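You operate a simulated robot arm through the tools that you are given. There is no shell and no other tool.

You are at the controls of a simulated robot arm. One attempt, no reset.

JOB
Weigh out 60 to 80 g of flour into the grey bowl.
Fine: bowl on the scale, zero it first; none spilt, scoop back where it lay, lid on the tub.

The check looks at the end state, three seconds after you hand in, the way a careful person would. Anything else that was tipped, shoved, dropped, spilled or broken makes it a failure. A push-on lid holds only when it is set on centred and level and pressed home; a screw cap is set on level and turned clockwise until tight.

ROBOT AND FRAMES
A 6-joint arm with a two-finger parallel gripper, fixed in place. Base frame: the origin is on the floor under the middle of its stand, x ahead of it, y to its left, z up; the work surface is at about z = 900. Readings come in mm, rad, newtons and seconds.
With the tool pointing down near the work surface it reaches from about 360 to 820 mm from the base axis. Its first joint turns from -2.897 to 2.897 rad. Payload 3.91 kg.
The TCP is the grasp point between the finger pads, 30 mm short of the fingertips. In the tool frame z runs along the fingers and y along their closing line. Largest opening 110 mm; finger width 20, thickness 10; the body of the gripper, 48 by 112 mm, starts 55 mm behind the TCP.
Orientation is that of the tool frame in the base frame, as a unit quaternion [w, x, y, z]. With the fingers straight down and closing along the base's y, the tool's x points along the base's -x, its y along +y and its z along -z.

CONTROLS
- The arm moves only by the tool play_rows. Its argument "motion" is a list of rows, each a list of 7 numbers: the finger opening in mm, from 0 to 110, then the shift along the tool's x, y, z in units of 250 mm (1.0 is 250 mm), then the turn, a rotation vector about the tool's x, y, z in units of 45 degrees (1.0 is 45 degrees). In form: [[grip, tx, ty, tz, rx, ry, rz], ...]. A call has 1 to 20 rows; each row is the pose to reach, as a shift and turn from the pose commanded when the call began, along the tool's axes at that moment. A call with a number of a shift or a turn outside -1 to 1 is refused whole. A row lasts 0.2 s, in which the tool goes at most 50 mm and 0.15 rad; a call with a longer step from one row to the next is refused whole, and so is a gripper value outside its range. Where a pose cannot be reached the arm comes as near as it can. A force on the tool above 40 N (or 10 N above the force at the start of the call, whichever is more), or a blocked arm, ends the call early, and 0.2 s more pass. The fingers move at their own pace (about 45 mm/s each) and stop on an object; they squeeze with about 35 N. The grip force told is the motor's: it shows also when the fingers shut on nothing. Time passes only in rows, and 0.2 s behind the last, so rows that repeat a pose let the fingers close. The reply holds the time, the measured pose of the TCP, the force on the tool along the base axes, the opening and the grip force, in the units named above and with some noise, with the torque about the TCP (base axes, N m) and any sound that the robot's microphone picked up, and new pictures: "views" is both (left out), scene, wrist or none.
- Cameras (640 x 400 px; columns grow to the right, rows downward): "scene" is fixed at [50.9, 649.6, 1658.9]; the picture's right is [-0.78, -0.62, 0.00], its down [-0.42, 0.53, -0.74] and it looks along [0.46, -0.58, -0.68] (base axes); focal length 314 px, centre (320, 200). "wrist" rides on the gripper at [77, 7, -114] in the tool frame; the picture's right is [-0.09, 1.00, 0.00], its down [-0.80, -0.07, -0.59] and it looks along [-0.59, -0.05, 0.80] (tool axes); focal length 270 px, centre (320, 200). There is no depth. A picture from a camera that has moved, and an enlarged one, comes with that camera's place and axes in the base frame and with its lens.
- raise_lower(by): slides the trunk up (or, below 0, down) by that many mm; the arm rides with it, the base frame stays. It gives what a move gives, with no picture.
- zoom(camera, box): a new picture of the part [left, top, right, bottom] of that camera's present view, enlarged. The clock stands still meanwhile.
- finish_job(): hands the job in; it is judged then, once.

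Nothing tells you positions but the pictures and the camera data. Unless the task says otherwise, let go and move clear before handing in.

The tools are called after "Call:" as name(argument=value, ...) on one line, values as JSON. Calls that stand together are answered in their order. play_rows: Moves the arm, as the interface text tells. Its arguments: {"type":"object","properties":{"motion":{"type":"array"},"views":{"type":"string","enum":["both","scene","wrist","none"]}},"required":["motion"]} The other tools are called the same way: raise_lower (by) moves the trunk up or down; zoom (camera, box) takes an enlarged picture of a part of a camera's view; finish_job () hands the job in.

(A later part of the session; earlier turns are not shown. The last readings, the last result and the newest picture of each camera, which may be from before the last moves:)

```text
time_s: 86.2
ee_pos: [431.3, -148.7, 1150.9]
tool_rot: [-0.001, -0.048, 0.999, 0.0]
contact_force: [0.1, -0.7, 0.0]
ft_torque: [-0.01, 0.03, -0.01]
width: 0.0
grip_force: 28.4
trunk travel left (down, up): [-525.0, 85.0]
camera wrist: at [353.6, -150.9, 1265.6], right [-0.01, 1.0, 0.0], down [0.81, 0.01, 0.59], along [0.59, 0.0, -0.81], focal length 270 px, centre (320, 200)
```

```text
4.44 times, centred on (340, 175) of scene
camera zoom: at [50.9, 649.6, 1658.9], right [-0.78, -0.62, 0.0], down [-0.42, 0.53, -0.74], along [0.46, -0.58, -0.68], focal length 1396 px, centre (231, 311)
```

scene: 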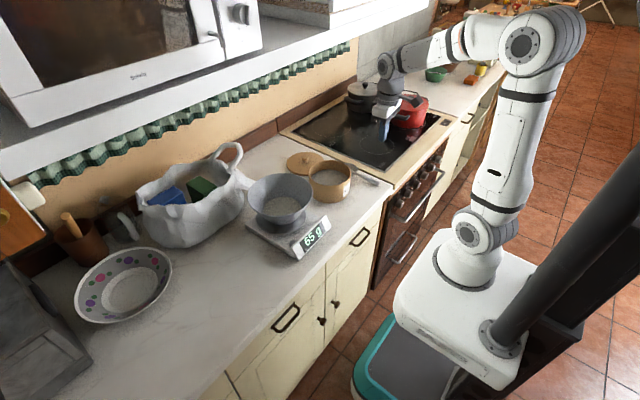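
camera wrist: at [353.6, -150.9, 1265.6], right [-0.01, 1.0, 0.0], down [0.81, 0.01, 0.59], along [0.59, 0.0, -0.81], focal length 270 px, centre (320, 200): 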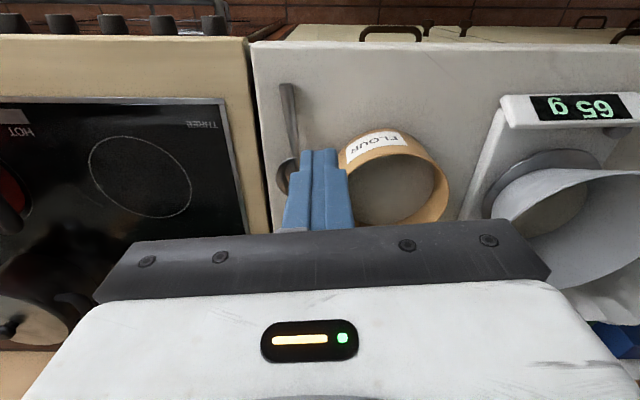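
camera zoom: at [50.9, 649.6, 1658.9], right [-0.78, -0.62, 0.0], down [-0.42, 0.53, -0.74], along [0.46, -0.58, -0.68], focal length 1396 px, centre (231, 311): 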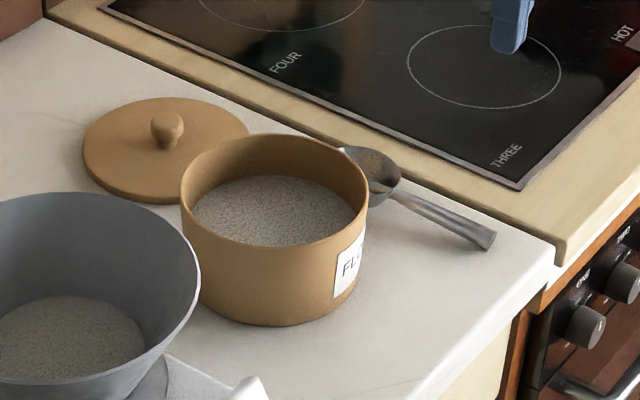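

The scoop's handle end is within a pixel of its original spot. Now I'll draw the tub back to where it stood (about 43 mm toward the robot), using the closed fingertips against the inside of its near wall, above the flour. First I position over it.

Call:
play_rows(motion=[[0, -0.075, 0.063, 0.03, 0, 0, 0.03], [0, -0.15, 0.126, 0.06, 0, 0, 0.06], [0, -0.225, 0.19, 0.12, 0, 0, 0.09], [0, -0.3, 0.252, 0.2, 0, 0, 0.122], [0, -0.372, 0.3136, 0.29, 0, 0, 0.122], [0, -0.372, 0.3136, 0.364, 0, 0, 0.122], [0, -0.372, 0.3136, 0.364, 0, 0, 0.122]])

Call:
zoom(camera="wrist", box=[200, 40, 440, 240])

Call:
zoom(camera="scene", box=[280, 130, 400, 220])

```text
time_s: 87.8
ee_pos: [514.8, -62.4, 1057.8]
tool_rot: [-0.001, -0.001, 1.0, 0.0]
contact_force: [-0.1, -0.9, -0.5]
ft_torque: [-0.02, 0.01, 0.03]
width: 0.0
grip_force: 34.6
trunk travel left (down, up): [-525.0, 85.0]
camera wrist: at [438.1, -56.6, 1173.2], right [0.09, 1.0, 0.0], down [0.8, -0.07, 0.59], along [0.59, -0.05, -0.8], focal length 270 px, centre (320, 200)
```

scene: 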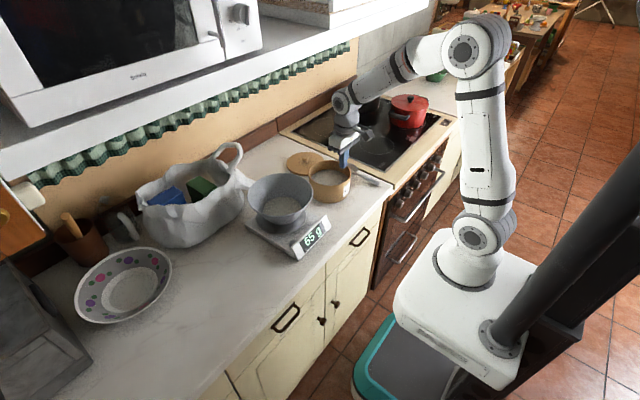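
wrist: 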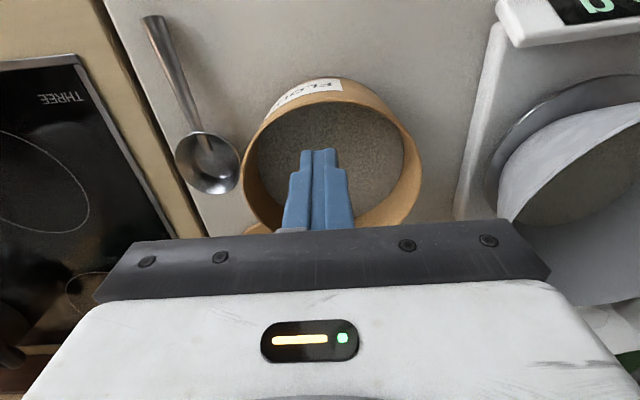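

```text
2.00 times, centred on (320, 140) of wrist
camera zoom: at [438.1, -56.6, 1173.2], right [0.09, 1.0, 0.0], down [0.8, -0.07, 0.59], along [0.59, -0.05, -0.8], focal length 541 px, centre (320, 320)
```

zoom: 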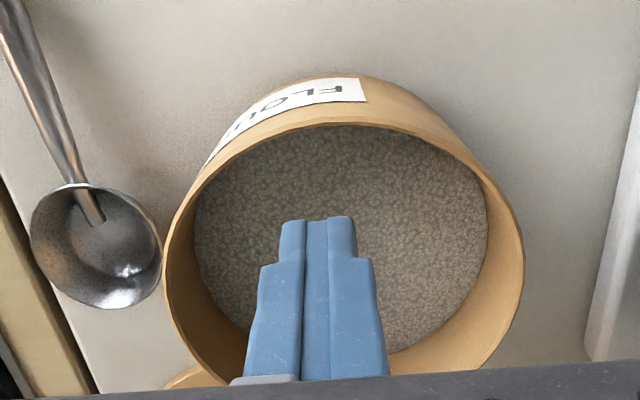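

```text
4.44 times, centred on (340, 175) of scene
camera zoom: at [50.9, 649.6, 1658.9], right [-0.78, -0.62, 0.0], down [-0.42, 0.53, -0.74], along [0.46, -0.58, -0.68], focal length 1396 px, centre (231, 311)
```

zoom: 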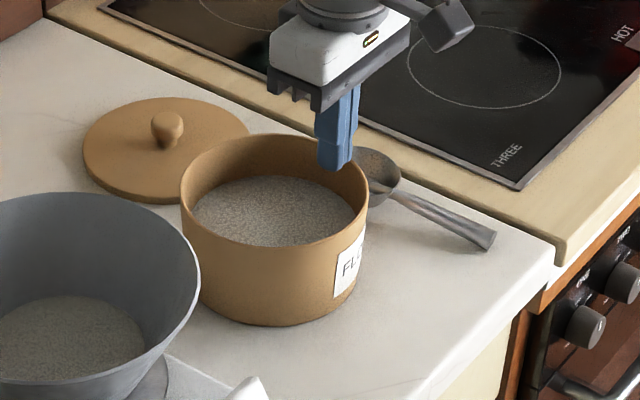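

The fingertips are inside the tub near its front wall, above the flour. I'll lower them to about 18 mm below the rim.

Call:
play_rows(motion=[[0, 0, 0.01, 0.08, 0, 0, 0], [0, 0, 0.012, 0.16, 0, 0, 0], [0, 0, 0.012, 0.22, 0, 0, 0], [0, 0, 0.012, 0.243, 0, 0, 0]])

Call:
zoom(camera="scene", box=[310, 140, 380, 210])

```text
time_s: 88.8
ee_pos: [515.3, -58.7, 998.4]
tool_rot: [-0.001, -0.001, 1.0, 0.0]
contact_force: [0.6, -0.9, 0.2]
ft_torque: [-0.02, -0.01, 0.0]
width: 0.1
grip_force: 35.8
trunk travel left (down, up): [-525.0, 85.0]
camera wrist: at [438.7, -53.3, 1113.1], right [0.09, 1.0, 0.0], down [0.8, -0.07, 0.59], along [0.59, -0.05, -0.81], focal length 270 px, centre (320, 200)
```

scene: 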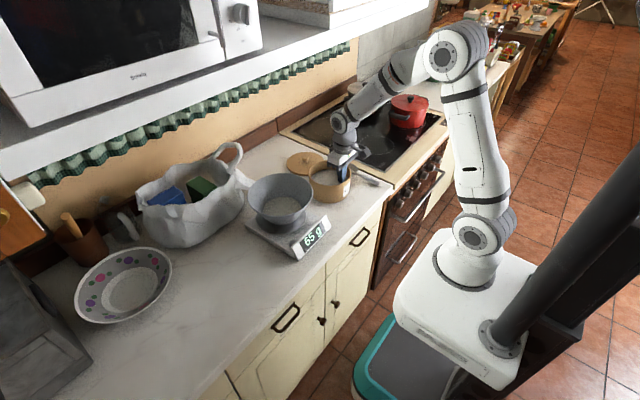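
wrist: 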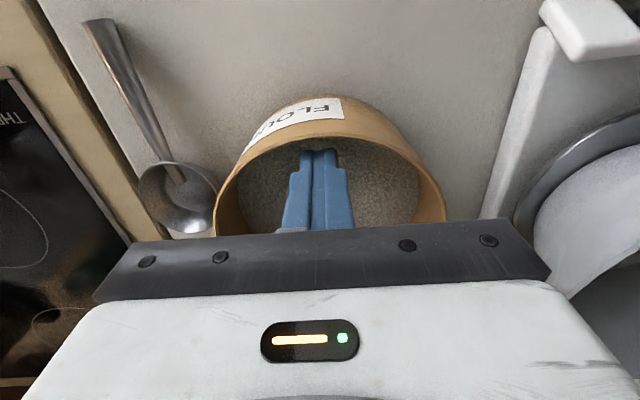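

```text
5.71 times, centred on (345, 175) of scene
camera zoom: at [50.9, 649.6, 1658.9], right [-0.78, -0.62, 0.0], down [-0.42, 0.53, -0.74], along [0.46, -0.58, -0.68], focal length 1794 px, centre (177, 343)
```

zoom: 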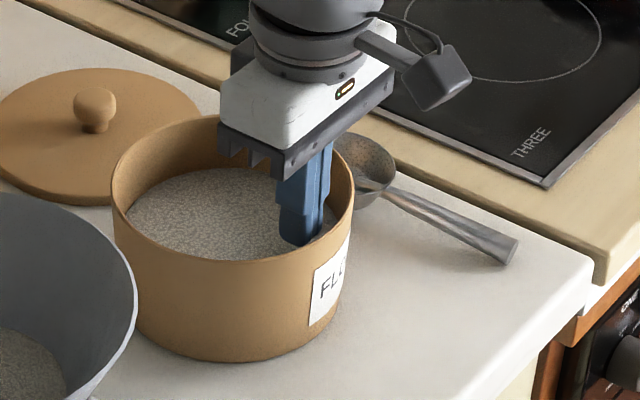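

The fingertips are inside near the front wall. I'll pull slowly toward the robot by about 50 mm (8 mm of it free travel).

Call:
play_rows(motion=[[0, 0.03, -0.004, 0, 0, 0, 0], [0, 0.06, -0.01, 0, 0, 0, 0], [0, 0.09, -0.017, 0, 0, 0, 0], [0, 0.12, -0.024, 0, 0, 0, 0], [0, 0.15, -0.03, 0, 0, 0, 0], [0, 0.18, -0.036, 0, 0, 0, 0], [0, 0.19, -0.038, 0, 0, 0, 0]])

Call:
zoom(camera="scene", box=[310, 140, 380, 210])

```text
time_s: 90.4
ee_pos: [468.1, -69.8, 999.0]
tool_rot: [-0.001, -0.001, 1.0, 0.0]
contact_force: [1.8, 0.7, -0.3]
ft_torque: [0.01, -0.08, 0.02]
width: 0.0
grip_force: 35.0
trunk travel left (down, up): [-525.0, 85.0]
camera wrist: at [391.1, -63.4, 1113.6], right [0.09, 1.0, 0.0], down [0.8, -0.07, 0.59], along [0.59, -0.05, -0.8], focal length 270 px, centre (320, 200)
```

scene: 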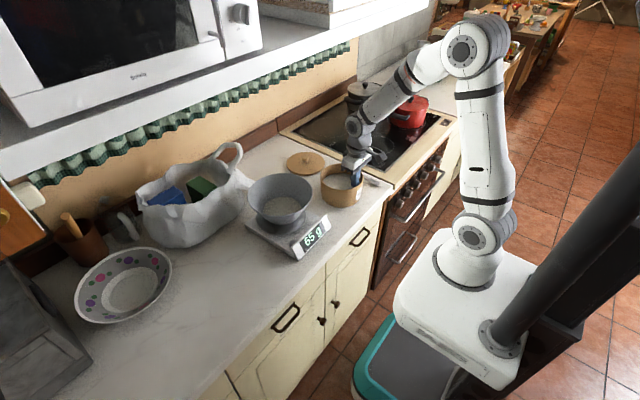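
wrist: 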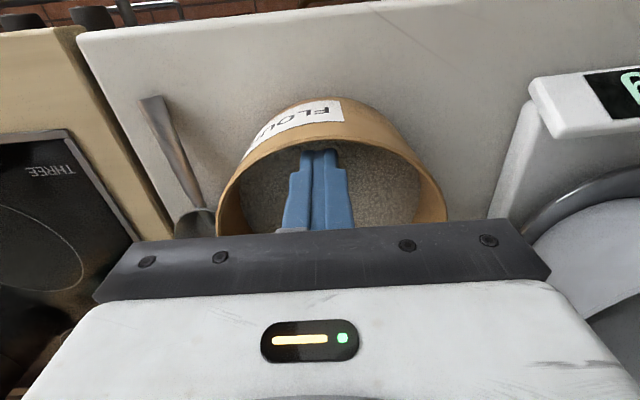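

```text
5.71 times, centred on (345, 175) of scene
camera zoom: at [50.9, 649.6, 1658.9], right [-0.78, -0.62, 0.0], down [-0.42, 0.53, -0.74], along [0.46, -0.58, -0.68], focal length 1794 px, centre (177, 343)
```

zoom: 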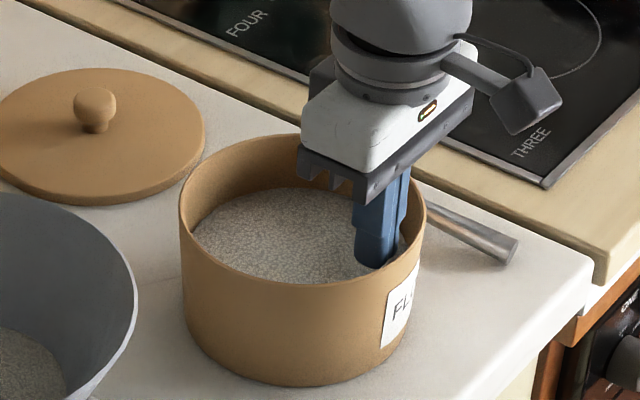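

The tub is back within about 2 mm of its original place (rim edges 179/426 px against 177/422 at the start). I'll withdraw the fingers and go look at the lid.

Call:
play_rows(motion=[[0, -0.035, 0, 0, 0, 0, 0], [0, -0.035, 0, -0.17, 0, 0, 0], [0, -0.035, 0, -0.34, 0, 0, 0], [20, -0.16, -0.055, -0.4, 0, 0, 0], [40, -0.29, -0.11, -0.44, 0, 0, 0], [60, -0.41, -0.165, -0.484, 0, 0, 0], [60, -0.528, -0.22, -0.484, 0, 0, 0], [60, -0.528, -0.22, -0.484, 0, 0, 0]])

Call:
zoom(camera="wrist", box=[200, 80, 440, 240])

Call:
zoom(camera="scene", box=[270, 130, 390, 220])

```text
time_s: 92.2
ee_pos: [599.5, -125.6, 1118.1]
tool_rot: [-0.001, -0.001, 1.0, 0.0]
contact_force: [0.7, -0.3, -0.2]
ft_torque: [0.0, -0.04, 0.01]
width: 59.9
grip_force: 0.1
trunk travel left (down, up): [-525.0, 85.0]
camera wrist: at [522.6, -118.8, 1233.7], right [0.09, 1.0, 0.0], down [0.8, -0.07, 0.59], along [0.59, -0.05, -0.81], focal length 270 px, centre (320, 200)
```

scene: 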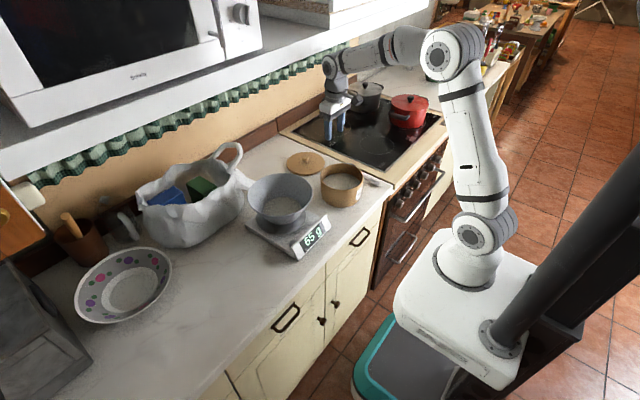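
wrist: 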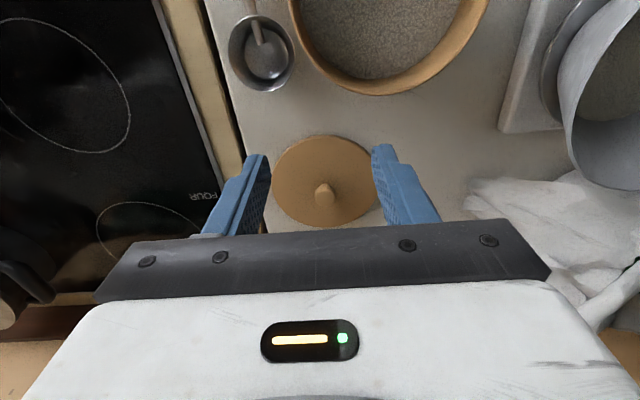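

```text
2.50 times, centred on (320, 160) of wrist
camera zoom: at [522.6, -118.8, 1233.7], right [0.09, 1.0, 0.0], down [0.8, -0.07, 0.59], along [0.59, -0.05, -0.81], focal length 676 px, centre (320, 300)
```

zoom: 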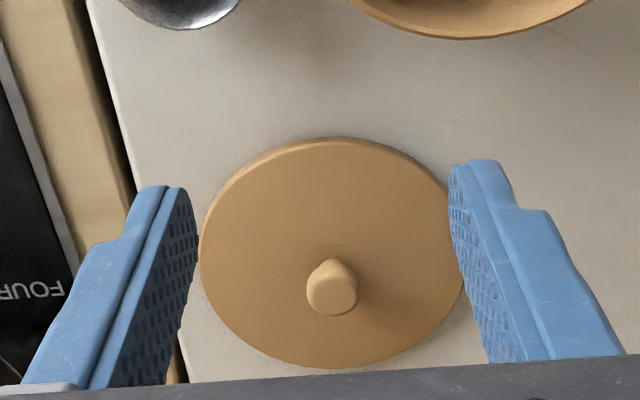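

```text
4.44 times, centred on (330, 175) of scene
camera zoom: at [50.9, 649.6, 1658.9], right [-0.78, -0.62, 0.0], down [-0.42, 0.53, -0.74], along [0.46, -0.58, -0.68], focal length 1396 px, centre (276, 311)
```

zoom: 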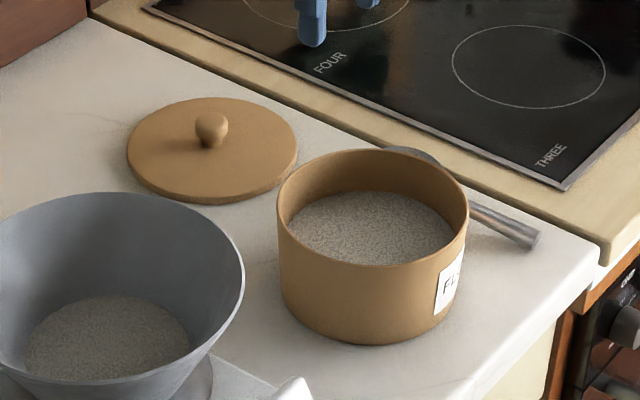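

The lid is centred near (730,-129) with its knob (about 28 mm wide) at the middle, head around z 933. I'll approach the knob with the tool leaned back 30° so the wrist stays clear of the shelf.

Call:
play_rows(motion=[[60, -0.074, -0.0035, 0.096, 0, -0.133, 0], [60, -0.147, -0.007, 0.192, 0, -0.267, 0], [60, -0.221, -0.0106, 0.288, 0, -0.4, 0], [60, -0.294, -0.0141, 0.384, 0, -0.533, 0], [60, -0.368, -0.0176, 0.48, 0, -0.667, 0], [60, -0.368, -0.0176, 0.48, 0, -0.667, 0]])

Call:
zoom(camera="wrist", box=[200, 60, 440, 240])

Call:
zoom(camera="scene", box=[270, 120, 370, 210])

```text
time_s: 93.6
ee_pos: [691.0, -130.3, 998.6]
tool_rot: [0.259, 0.0, 0.966, -0.001]
contact_force: [0.5, 0.7, 0.2]
ft_torque: [0.04, -0.01, -0.01]
width: 60.1
grip_force: 0.1
trunk travel left (down, up): [-525.0, 85.0]
camera wrist: at [567.6, -122.8, 1059.9], right [0.07, 1.0, 0.04], down [0.4, -0.07, 0.92], along [0.91, -0.05, -0.4], focal length 270 px, centre (320, 200)
```

scene: 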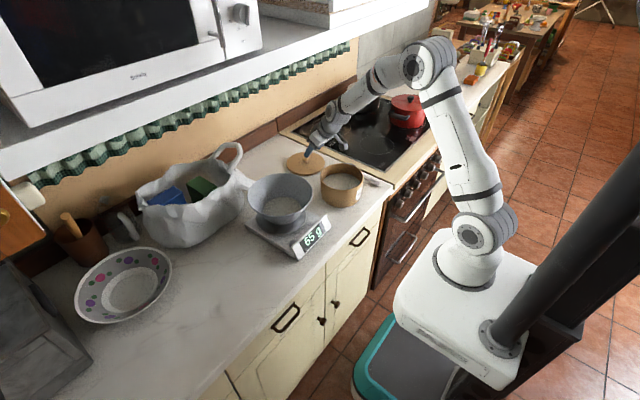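
wrist: 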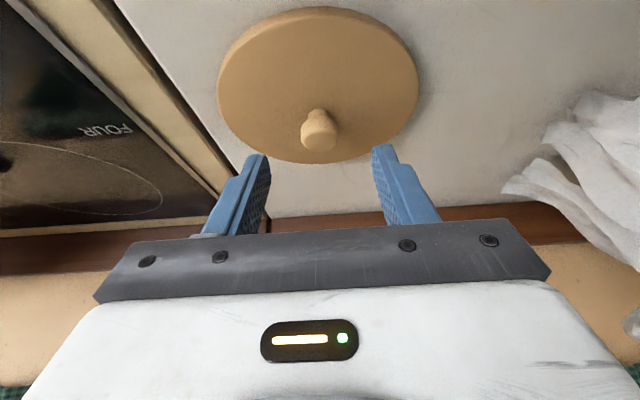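

```text
2.22 times, centred on (320, 150) of wrist
camera zoom: at [567.6, -122.8, 1059.9], right [0.07, 1.0, 0.04], down [0.4, -0.07, 0.92], along [0.91, -0.05, -0.4], focal length 601 px, centre (320, 311)
```

zoom: 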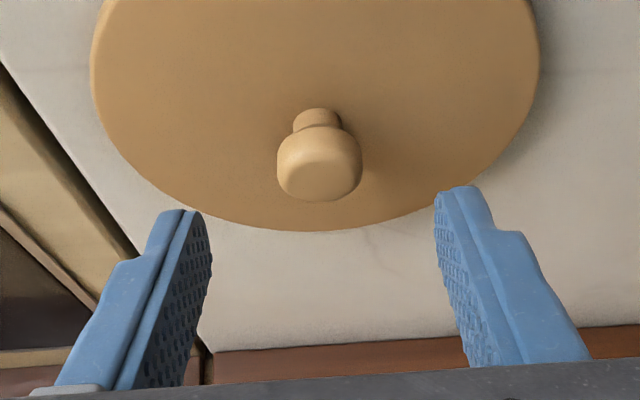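

```text
4.44 times, centred on (320, 165) of scene
camera zoom: at [50.9, 649.6, 1658.9], right [-0.78, -0.62, 0.0], down [-0.42, 0.53, -0.74], along [0.46, -0.58, -0.68], focal length 1396 px, centre (320, 356)
```

zoom: 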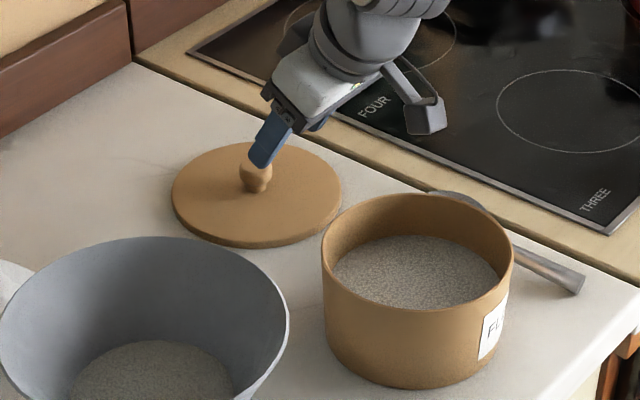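

The knob is a mushroom shape, head about 28 mm wide centred near z 935, well aligned between the fingers. I'll slide in 58 mm along the tool axis.

Call:
play_rows(motion=[[60, 0, 0, 0.08, 0, 0, 0], [60, 0, 0, 0.15, 0, 0, 0], [60, 0, 0, 0.2, 0, 0, 0], [60, 0, 0, 0.232, 0, 0, 0], [60, 0, 0, 0.232, 0, 0, 0]])

Call:
zoom(camera="wrist", box=[200, 60, 440, 240])

Call:
zoom(camera="scene", box=[280, 140, 340, 190])

```text
time_s: 94.8
ee_pos: [719.8, -128.9, 947.5]
tool_rot: [0.258, -0.001, 0.966, 0.0]
contact_force: [-0.4, 0.3, 0.0]
ft_torque: [0.03, 0.0, 0.01]
width: 60.2
grip_force: 0.2
trunk travel left (down, up): [-525.0, 85.0]
camera wrist: at [597.2, -122.8, 1009.6], right [0.08, 1.0, 0.04], down [0.4, -0.07, 0.91], along [0.91, -0.05, -0.4], focal length 270 px, centre (320, 200)
```

scene: 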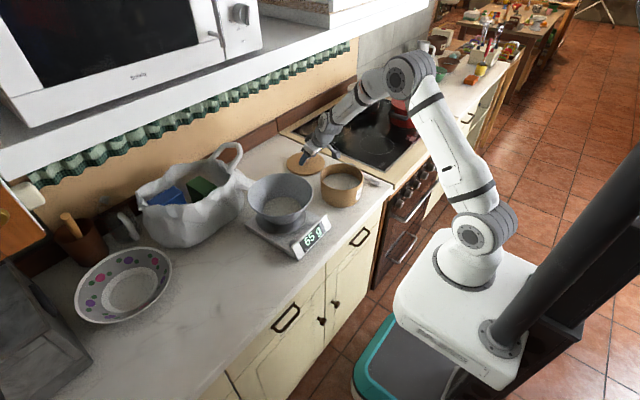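
wrist: 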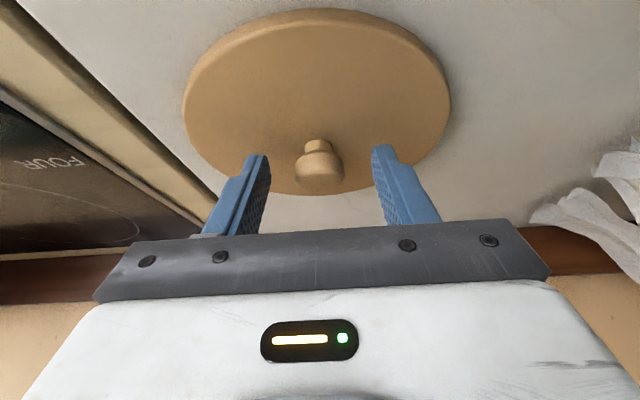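

```text
2.22 times, centred on (320, 150) of wrist
camera zoom: at [597.2, -122.8, 1009.6], right [0.08, 1.0, 0.04], down [0.4, -0.07, 0.91], along [0.91, -0.05, -0.4], focal length 601 px, centre (320, 311)
```

zoom: 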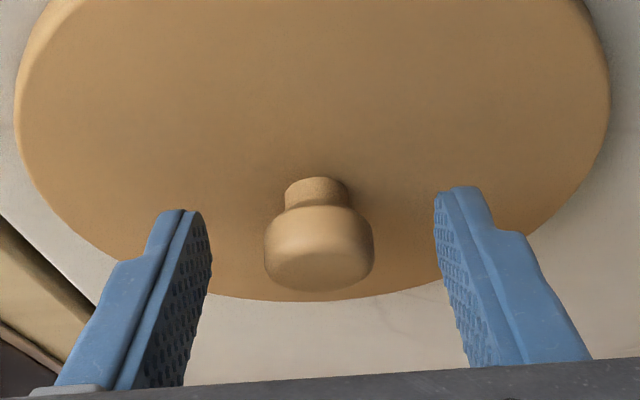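

```text
8.00 times, centred on (310, 165) of scene
camera zoom: at [50.9, 649.6, 1658.9], right [-0.78, -0.62, 0.0], down [-0.42, 0.53, -0.74], along [0.46, -0.58, -0.68], focal length 2512 px, centre (400, 480)
```

zoom: 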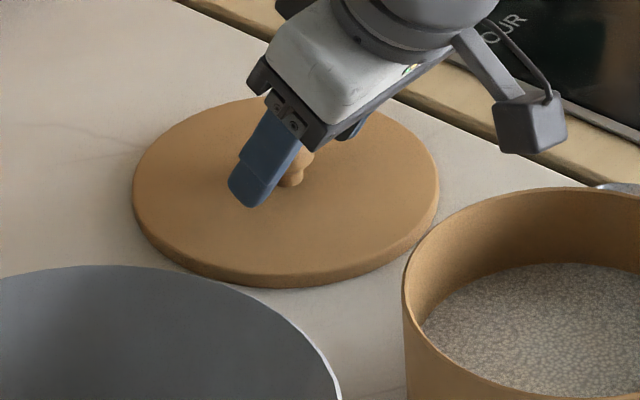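

The knob head sits between the pads, centred. I'll close on it.

Call:
play_rows(motion=[[45, 0, 0, 0, 0, 0, 0], [32, 0, 0, 0, 0, 0, 0], [20, 0, 0, 0, 0, 0, 0], [10, 0, 0, 0, 0, 0, 0], [10, 0, 0, 0, 0, 0, 0]])

Call:
zoom(camera="wrist", box=[200, 60, 440, 240])

```text
time_s: 96.0
ee_pos: [720.8, -130.9, 947.9]
tool_rot: [0.258, -0.001, 0.966, 0.001]
contact_force: [-0.1, 0.0, 0.4]
ft_torque: [-0.02, 0.0, -0.01]
width: 27.9
grip_force: 34.9
trunk travel left (down, up): [-525.0, 85.0]
camera wrist: at [597.1, -122.8, 1009.6], right [0.08, 1.0, 0.04], down [0.4, -0.07, 0.91], along [0.91, -0.05, -0.4], focal length 270 px, centre (320, 200)
```

scene: 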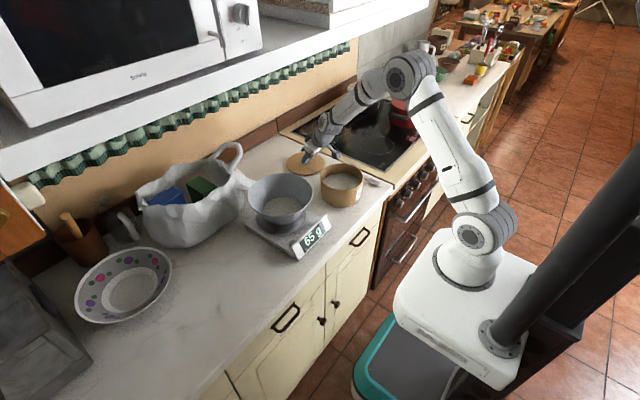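
wrist: 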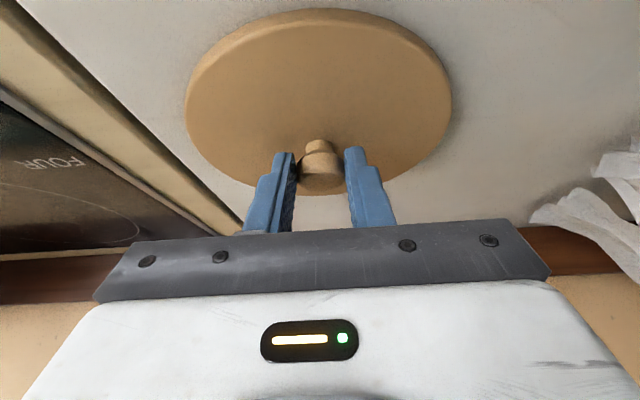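

```text
2.22 times, centred on (320, 150) of wrist
camera zoom: at [597.1, -122.8, 1009.6], right [0.08, 1.0, 0.04], down [0.4, -0.07, 0.91], along [0.91, -0.05, -0.4], focal length 601 px, centre (320, 311)
```

zoom: 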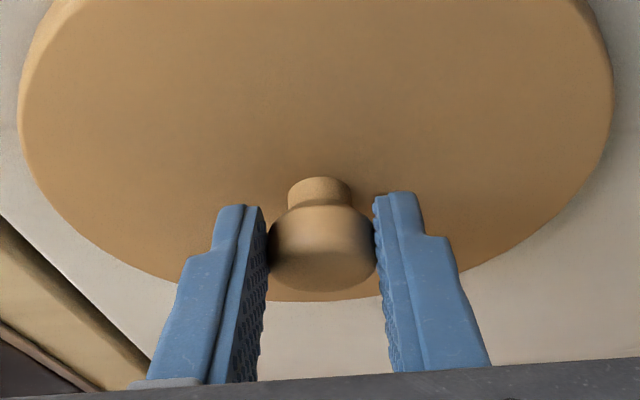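

Gripped (27.9 mm, 35 N). I'll lift the lid 45 mm and check that it hangs level.

Call:
play_rows(motion=[[10, -0.02, 0, -0.0346, 0, 0, 0], [10, -0.05, 0, -0.0866, 0, 0, 0], [10, -0.09, 0, -0.1559, 0, 0, 0], [10, -0.09, 0, -0.1559, 0, 0, 0]])

Call:
zoom(camera="scene", box=[270, 120, 370, 210])

Call:
zoom(camera="wrist", box=[160, 0, 480, 220])

```text
time_s: 97.0
ee_pos: [721.2, -128.6, 994.0]
tool_rot: [0.258, -0.001, 0.966, 0.0]
contact_force: [0.5, -0.6, 0.6]
ft_torque: [0.0, -0.03, -0.03]
width: 28.0
grip_force: 34.8
trunk travel left (down, up): [-525.0, 85.0]
camera wrist: at [597.0, -122.8, 1054.7], right [0.08, 1.0, 0.04], down [0.4, -0.07, 0.91], along [0.91, -0.05, -0.4], focal length 270 px, centre (320, 200)
```

scene: 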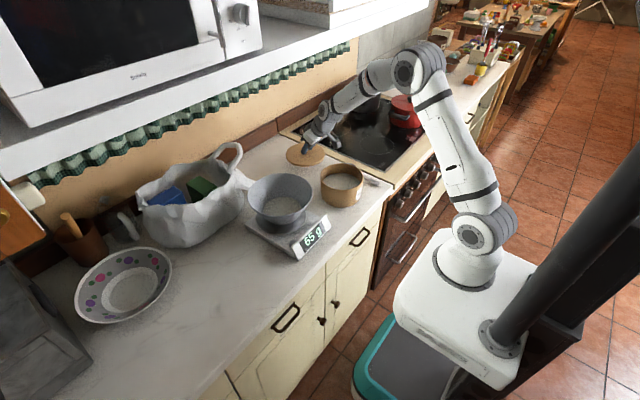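
wrist: 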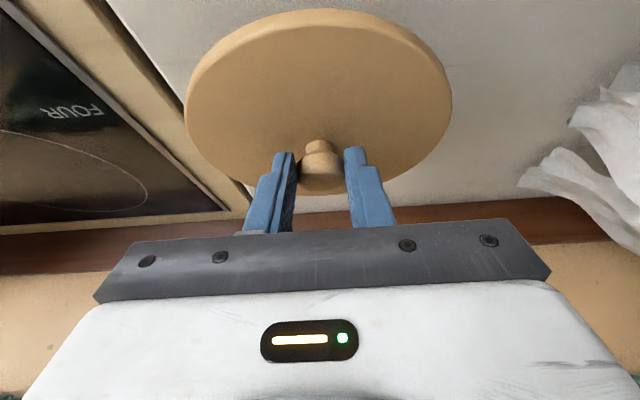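

```text
4.44 times, centred on (320, 165) of scene
camera zoom: at [50.9, 649.6, 1658.9], right [-0.78, -0.62, 0.0], down [-0.42, 0.53, -0.74], along [0.46, -0.58, -0.68], focal length 1396 px, centre (320, 356)
```

zoom: 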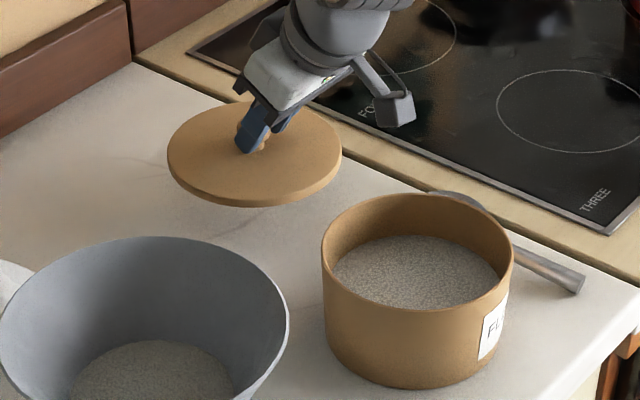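

```text
1.82 times, centred on (320, 110) of wrist
camera zoom: at [597.0, -122.8, 1054.7], right [0.08, 1.0, 0.04], down [0.4, -0.07, 0.91], along [0.91, -0.05, -0.4], focal length 491 px, centre (320, 364)
```

zoom: 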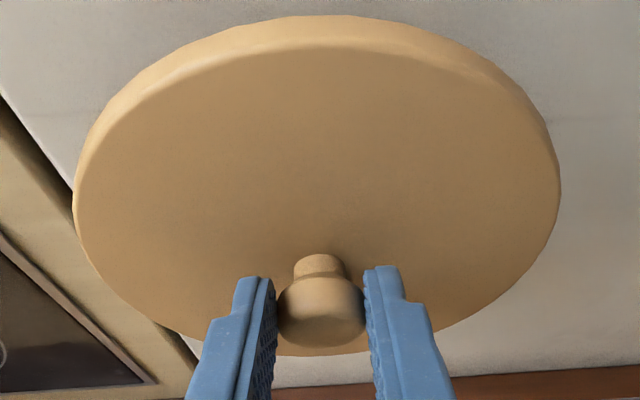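

The lid hangs level. I'll carry it over the tub, stopping about 25 mm above the rim.

Call:
play_rows(motion=[[10, 0.0293, 0.024, -0.1093, 0, 0, 0], [10, 0.0586, 0.048, -0.2186, 0, 0, 0], [10, 0.1225, 0.08, -0.348, 0, 0, 0], [10, 0.251, 0.128, -0.4452, 0, 0, 0], [10, 0.3896, 0.176, -0.5252, 0, 0, 0], [10, 0.5108, 0.216, -0.5952, 0, 0, 0], [10, 0.5872, 0.244, -0.6392, 0, 0, 0], [10, 0.5872, 0.244, -0.6392, 0, 0, 0]])

Call:
zoom(camera="scene", box=[300, 130, 390, 215])

Call:
zoom(camera="wrist", box=[160, 0, 480, 220])

```text
time_s: 98.8
ee_pos: [512.6, -68.2, 1058.1]
tool_rot: [0.258, -0.001, 0.966, 0.0]
contact_force: [-0.6, 0.6, 0.3]
ft_torque: [0.01, 0.02, 0.03]
width: 27.8
grip_force: 35.1
trunk travel left (down, up): [-525.0, 85.0]
camera wrist: at [389.9, -61.8, 1119.9], right [0.08, 1.0, 0.04], down [0.4, -0.07, 0.91], along [0.91, -0.05, -0.4], focal length 270 px, centre (320, 200)
```

scene: 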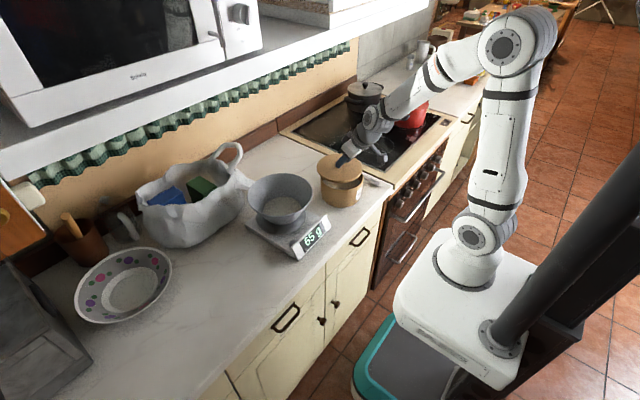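
wrist: 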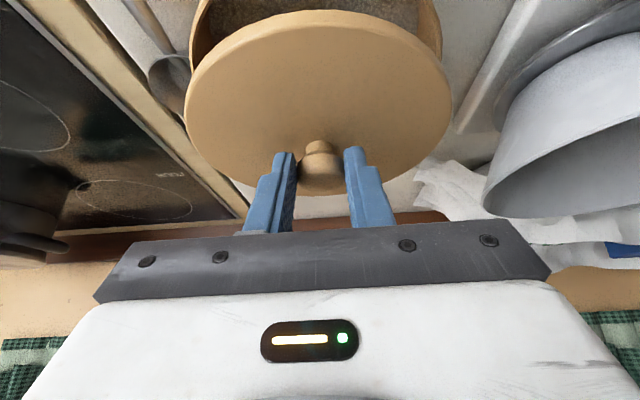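

```text
4.71 times, centred on (345, 172) of scene
camera zoom: at [50.9, 649.6, 1658.9], right [-0.78, -0.62, 0.0], down [-0.42, 0.53, -0.74], along [0.46, -0.58, -0.68], focal length 1478 px, centre (202, 329)
```

zoom: 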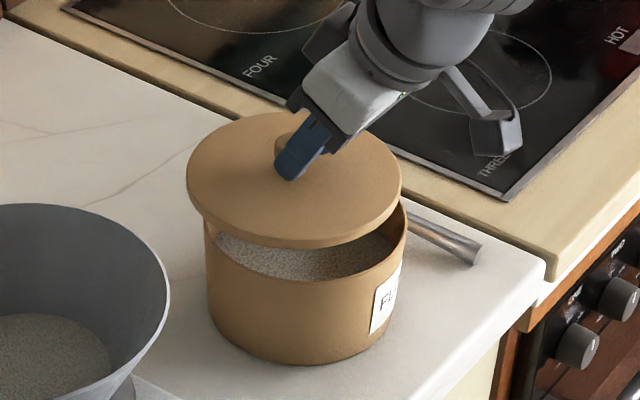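

```text
1.82 times, centred on (320, 110) of wrist
camera zoom: at [389.9, -61.8, 1119.9], right [0.08, 1.0, 0.04], down [0.4, -0.07, 0.91], along [0.91, -0.05, -0.4], focal length 491 px, centre (320, 364)
```

zoom: 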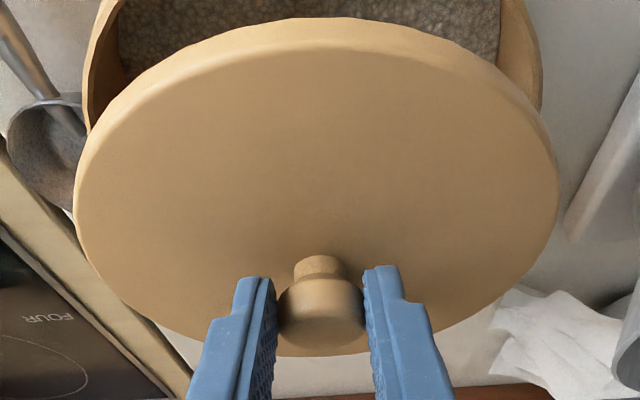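

Both cameras agree the lid centre is about 9 mm too far in +x and 4 mm in +y relative to the tub. I'll correct that and lower to about 8 mm above the rim.

Call:
play_rows(motion=[[10, 0.0312, -0.0148, -0.018, 0, 0, 0], [10, 0.048, -0.0148, 0.011, 0, 0, 0], [10, 0.0652, -0.0148, 0.0409, 0, 0, 0], [10, 0.0652, -0.0148, 0.0409, 0, 0, 0]])

Call:
zoom(camera="scene", box=[310, 140, 380, 210])

Call:
zoom(camera="wrist", box=[160, 0, 480, 220])

```text
time_s: 99.8
ee_pos: [505.2, -71.8, 1041.9]
tool_rot: [0.259, 0.0, 0.966, 0.0]
contact_force: [-0.4, -0.5, -1.0]
ft_torque: [-0.03, 0.01, 0.0]
width: 27.9
grip_force: 34.9
trunk travel left (down, up): [-525.0, 85.0]
camera wrist: at [380.7, -65.2, 1103.0], right [0.07, 1.0, 0.04], down [0.4, -0.07, 0.91], along [0.91, -0.05, -0.4], focal length 270 px, centre (320, 200)
```

scene: 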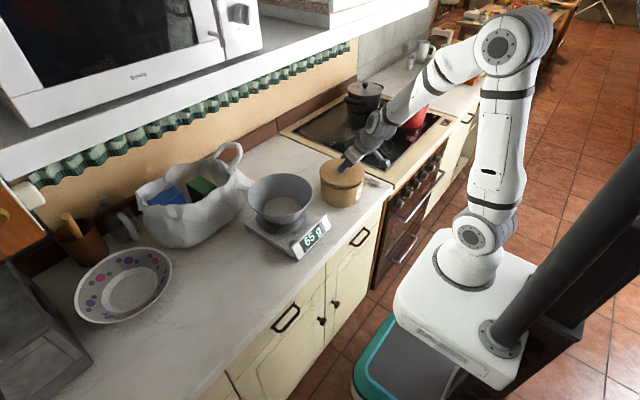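
wrist: 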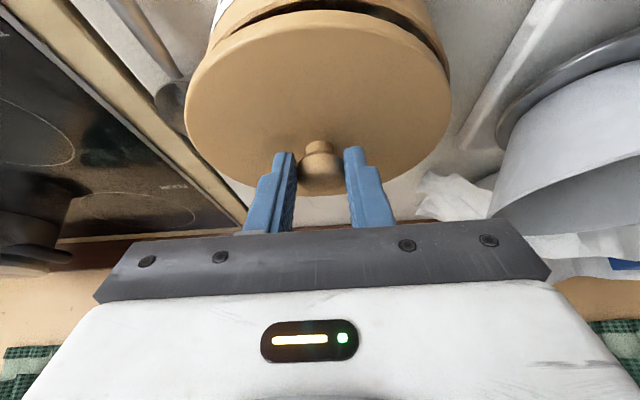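

```text
5.71 times, centred on (345, 175) of scene
camera zoom: at [50.9, 649.6, 1658.9], right [-0.78, -0.62, 0.0], down [-0.42, 0.53, -0.74], along [0.46, -0.58, -0.68], focal length 1794 px, centre (177, 343)
```

zoom: 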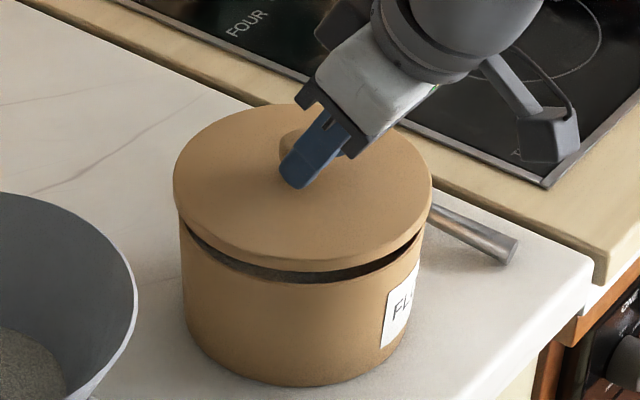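

```text
1.82 times, centred on (320, 110) of wrist
camera zoom: at [380.7, -65.2, 1103.0], right [0.07, 1.0, 0.04], down [0.4, -0.07, 0.91], along [0.91, -0.05, -0.4], focal length 491 px, centre (320, 364)
```

zoom: 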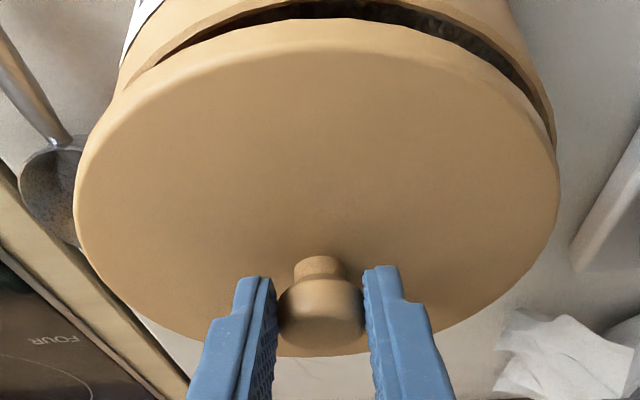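

The lid is now centred within a couple of millimetres. I'll make a final small trim and lower it until it is just about touching.

Call:
play_rows(motion=[[10, 0.0052, 0.004, -0.003, 0, 0, 0], [10, 0.0112, 0.004, 0.0074, 0, 0, 0], [10, 0.0172, 0.004, 0.0178, 0, 0, 0], [10, 0.0172, 0.004, 0.0178, 0, 0, 0]])

Call:
zoom(camera="scene", box=[320, 150, 370, 205])

Call:
zoom(camera="wrist", box=[160, 0, 480, 220])

```text
time_s: 100.8
ee_pos: [502.2, -70.7, 1035.0]
tool_rot: [0.258, -0.001, 0.966, 0.0]
contact_force: [0.6, -0.3, -0.2]
ft_torque: [-0.03, 0.01, -0.03]
width: 27.6
grip_force: 35.0
trunk travel left (down, up): [-525.0, 85.0]
camera wrist: at [379.4, -64.4, 1097.1], right [0.08, 1.0, 0.04], down [0.4, -0.07, 0.91], along [0.91, -0.05, -0.4], focal length 270 px, centre (320, 200)
```

scene: 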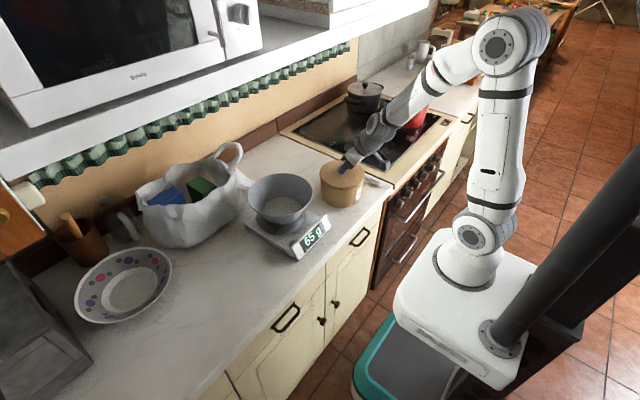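
wrist: 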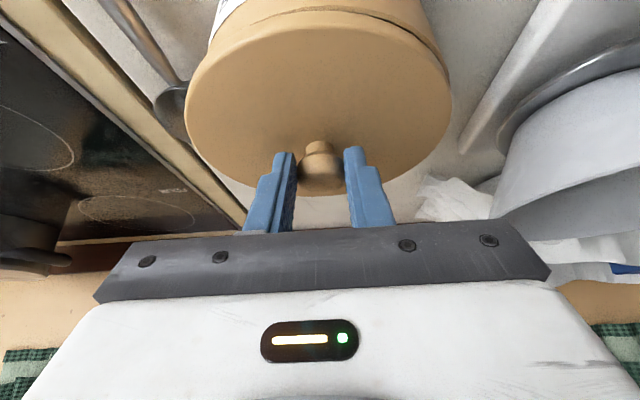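

```text
7.27 times, centred on (345, 178) of scene
camera zoom: at [50.9, 649.6, 1658.9], right [-0.78, -0.62, 0.0], down [-0.42, 0.53, -0.74], along [0.46, -0.58, -0.68], focal length 2284 px, centre (138, 364)
```

zoom: 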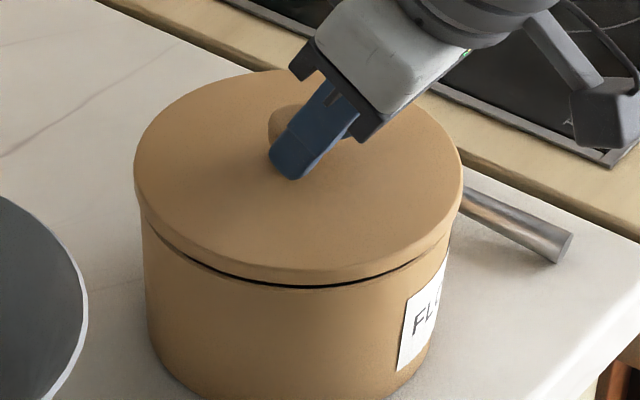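

```text
1.82 times, centred on (320, 110) of wrist
camera zoom: at [379.4, -64.4, 1097.1], right [0.08, 1.0, 0.04], down [0.4, -0.07, 0.91], along [0.91, -0.05, -0.4], focal length 491 px, centre (320, 364)
```

zoom: 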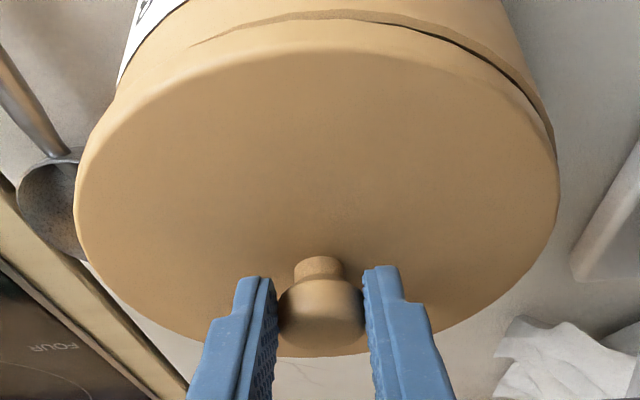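

Call:
zoom(camera="wrist", box=[330, 0, 470, 100])

Call:
zoom(camera="wrist", box=[180, 0, 320, 100])

Call:
zoom(camera="scene", box=[325, 170, 370, 200])

```text
4.00 times, centred on (400, 50) of wrist
camera zoom: at [379.4, -64.4, 1097.1], right [0.08, 1.0, 0.04], down [0.4, -0.07, 0.91], along [0.91, -0.05, -0.4], focal length 1081 px, centre (0, 800)
```

zoom: 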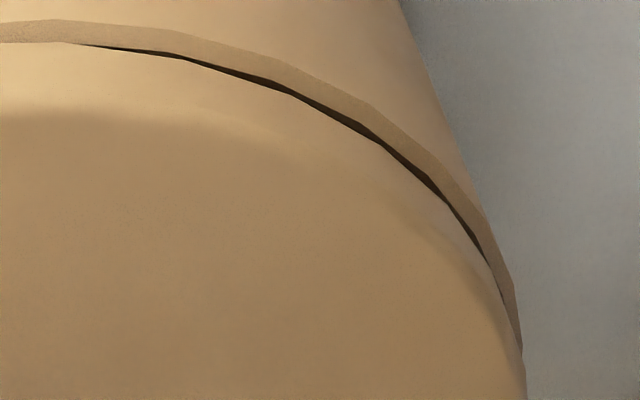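

```text
4.00 times, centred on (250, 50) of wrist
camera zoom: at [379.4, -64.4, 1097.1], right [0.08, 1.0, 0.04], down [0.4, -0.07, 0.91], along [0.91, -0.05, -0.4], focal length 1081 px, centre (600, 800)
```

zoom: 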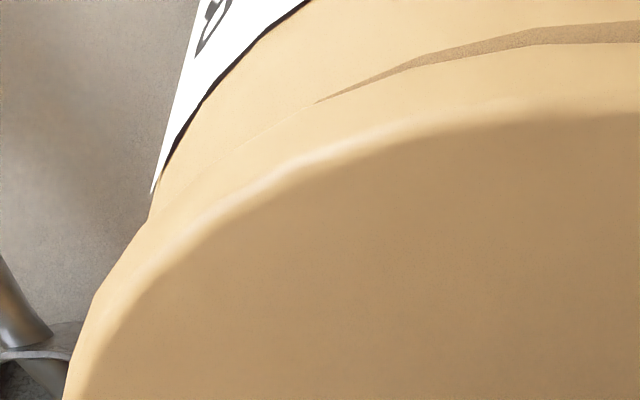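

```text
13.33 times, centred on (348, 185) of scene
camera zoom: at [50.9, 649.6, 1658.9], right [-0.78, -0.62, 0.0], down [-0.42, 0.53, -0.74], along [0.46, -0.58, -0.68], focal length 4186 px, centre (-47, 400)
```

zoom: 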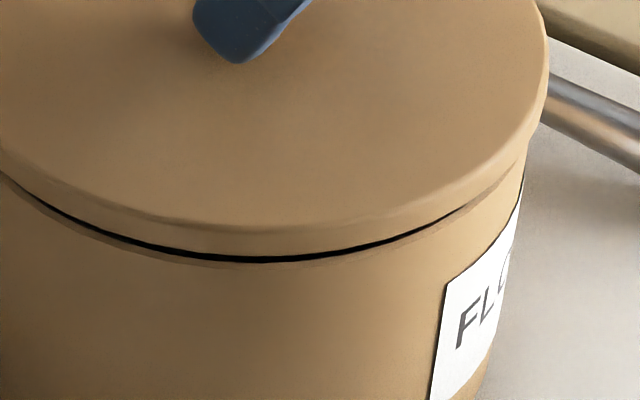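

The lid is concentric with the tub to about 1 mm, with a 3 mm gap left. I'll lower onto the rim and start pressing.

Call:
play_rows(motion=[[10, 0.002, 0, 0.0035, 0, 0, 0], [10, 0.004, 0, 0.0069, 0, 0, 0], [10, 0.006, 0, 0.0104, 0, 0, 0], [10, 0.008, 0, 0.0139, 0, 0, 0], [10, 0.008, 0, 0.0139, 0, 0, 0]], views="none")

Call:
zoom(camera="scene", box=[320, 150, 370, 205])

```text
time_s: 102.0
ee_pos: [502.6, -70.8, 1034.1]
tool_rot: [0.259, 0.0, 0.966, -0.001]
contact_force: [1.9, 0.7, 10.7]
ft_torque: [0.01, -0.13, 0.04]
width: 27.4
grip_force: 35.2
trunk travel left (down, up): [-525.0, 85.0]
```

```text
7.27 times, centred on (345, 178) of scene
camera zoom: at [50.9, 649.6, 1658.9], right [-0.78, -0.62, 0.0], down [-0.42, 0.53, -0.74], along [0.46, -0.58, -0.68], focal length 2284 px, centre (138, 364)
```

zoom: 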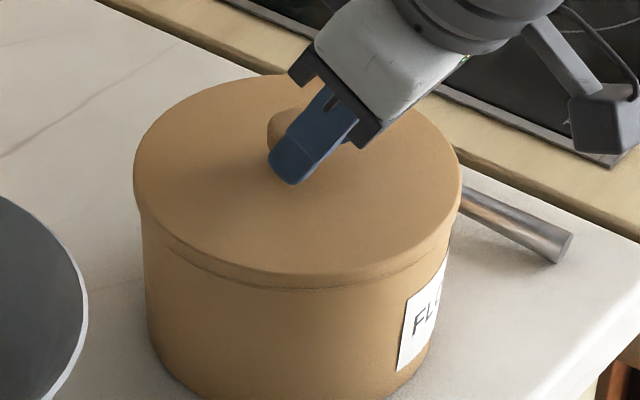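

The lid rests on the rim (11 N). I'll press it home in small steps.

Call:
play_rows(motion=[[10, 0.002, 0, 0.0035, 0, 0, 0], [10, 0.004, 0, 0.0069, 0, 0, 0], [10, 0.006, 0, 0.0104, 0, 0, 0], [10, 0.008, 0, 0.0139, 0, 0, 0], [10, 0.01, 0, 0.0173, 0, 0, 0], [10, 0.01, 0, 0.0173, 0, 0, 0]], views="none")

Call:
zoom(camera="scene", box=[320, 150, 370, 205])

```text
time_s: 103.4
ee_pos: [502.0, -71.2, 1028.9]
tool_rot: [0.26, 0.0, 0.966, -0.002]
contact_force: [-3.7, -0.7, 28.3]
ft_torque: [-0.01, -0.57, -0.08]
width: 25.3
grip_force: 35.2
trunk travel left (down, up): [-525.0, 85.0]
```

```text
7.27 times, centred on (345, 178) of scene
camera zoom: at [50.9, 649.6, 1658.9], right [-0.78, -0.62, 0.0], down [-0.42, 0.53, -0.74], along [0.46, -0.58, -0.68], focal length 2284 px, centre (138, 364)
```

zoom: 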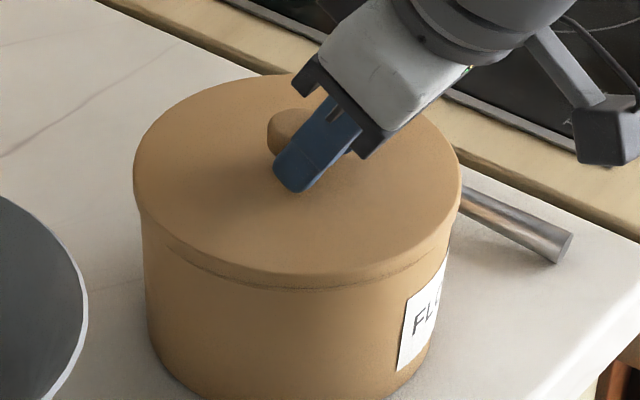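

The fingers slipped down the knob while pressing (28 N), no click yet. I'll let go, back off, and press straight down on the knob's top with closed fingertips instead.

Call:
play_rows(motion=[[10, -0.004, 0, -0.0069, 0, 0, 0], [10, -0.008, 0, -0.0139, 0, 0, 0], [30, -0.008, 0, -0.0139, 0, 0, 0], [45, -0.008, 0, -0.0139, 0, 0, 0], [60, -0.008, 0, -0.0139, 0, 0, 0], [60, -0.008, 0, -0.0139, 0, 0, 0], [60, -0.008, 0, -0.1, 0, 0, 0], [60, -0.008, 0, -0.2, 0, 0, 0], [60, -0.05, 0, -0.35, 0, 0, 0], [60, -0.05, 0, -0.35, 0, 0, 0]])

Call:
zoom(camera="scene", box=[320, 145, 370, 205])

Call:
zoom(camera="wrist", box=[160, 20, 480, 230])

```text
time_s: 105.6
ee_pos: [471.4, -70.5, 1109.0]
tool_rot: [0.258, -0.001, 0.966, 0.0]
contact_force: [1.5, -0.4, 0.4]
ft_torque: [0.03, 0.0, -0.01]
width: 60.3
grip_force: 0.1
trunk travel left (down, up): [-525.0, 85.0]
heard: snap
camera wrist: at [347.0, -64.4, 1170.9], right [0.08, 1.0, 0.04], down [0.4, -0.07, 0.91], along [0.91, -0.05, -0.4], focal length 270 px, centre (320, 200)
```

scene: 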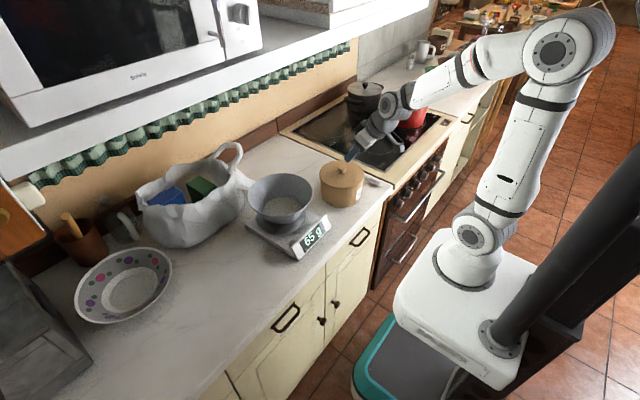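
wrist: 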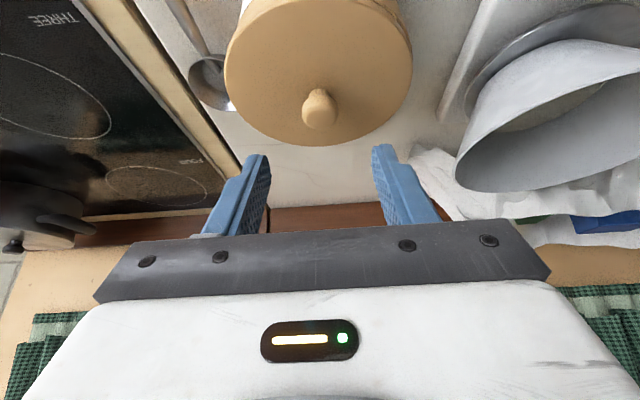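

```text
6.67 times, centred on (345, 175) of scene
camera zoom: at [50.9, 649.6, 1658.9], right [-0.78, -0.62, 0.0], down [-0.42, 0.53, -0.74], along [0.46, -0.58, -0.68], focal length 2093 px, centre (153, 367)
```

zoom: 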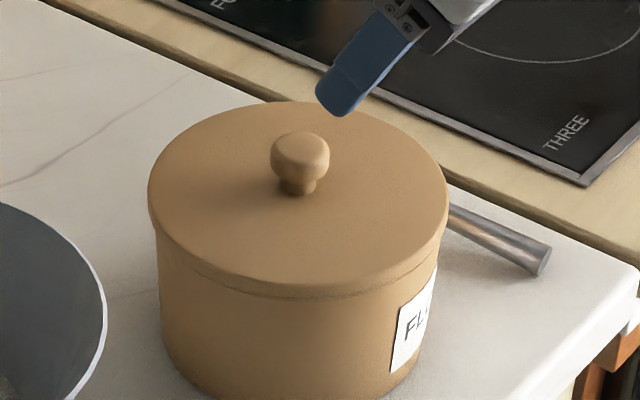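

```text
1.90 times, centred on (320, 125) of wrist
camera zoom: at [347.0, -64.4, 1170.9], right [0.08, 1.0, 0.04], down [0.4, -0.07, 0.91], along [0.91, -0.05, -0.4], focal length 515 px, centre (320, 343)
```

zoom: 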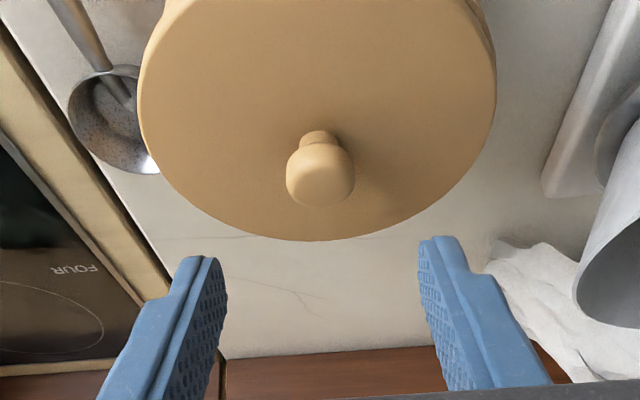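

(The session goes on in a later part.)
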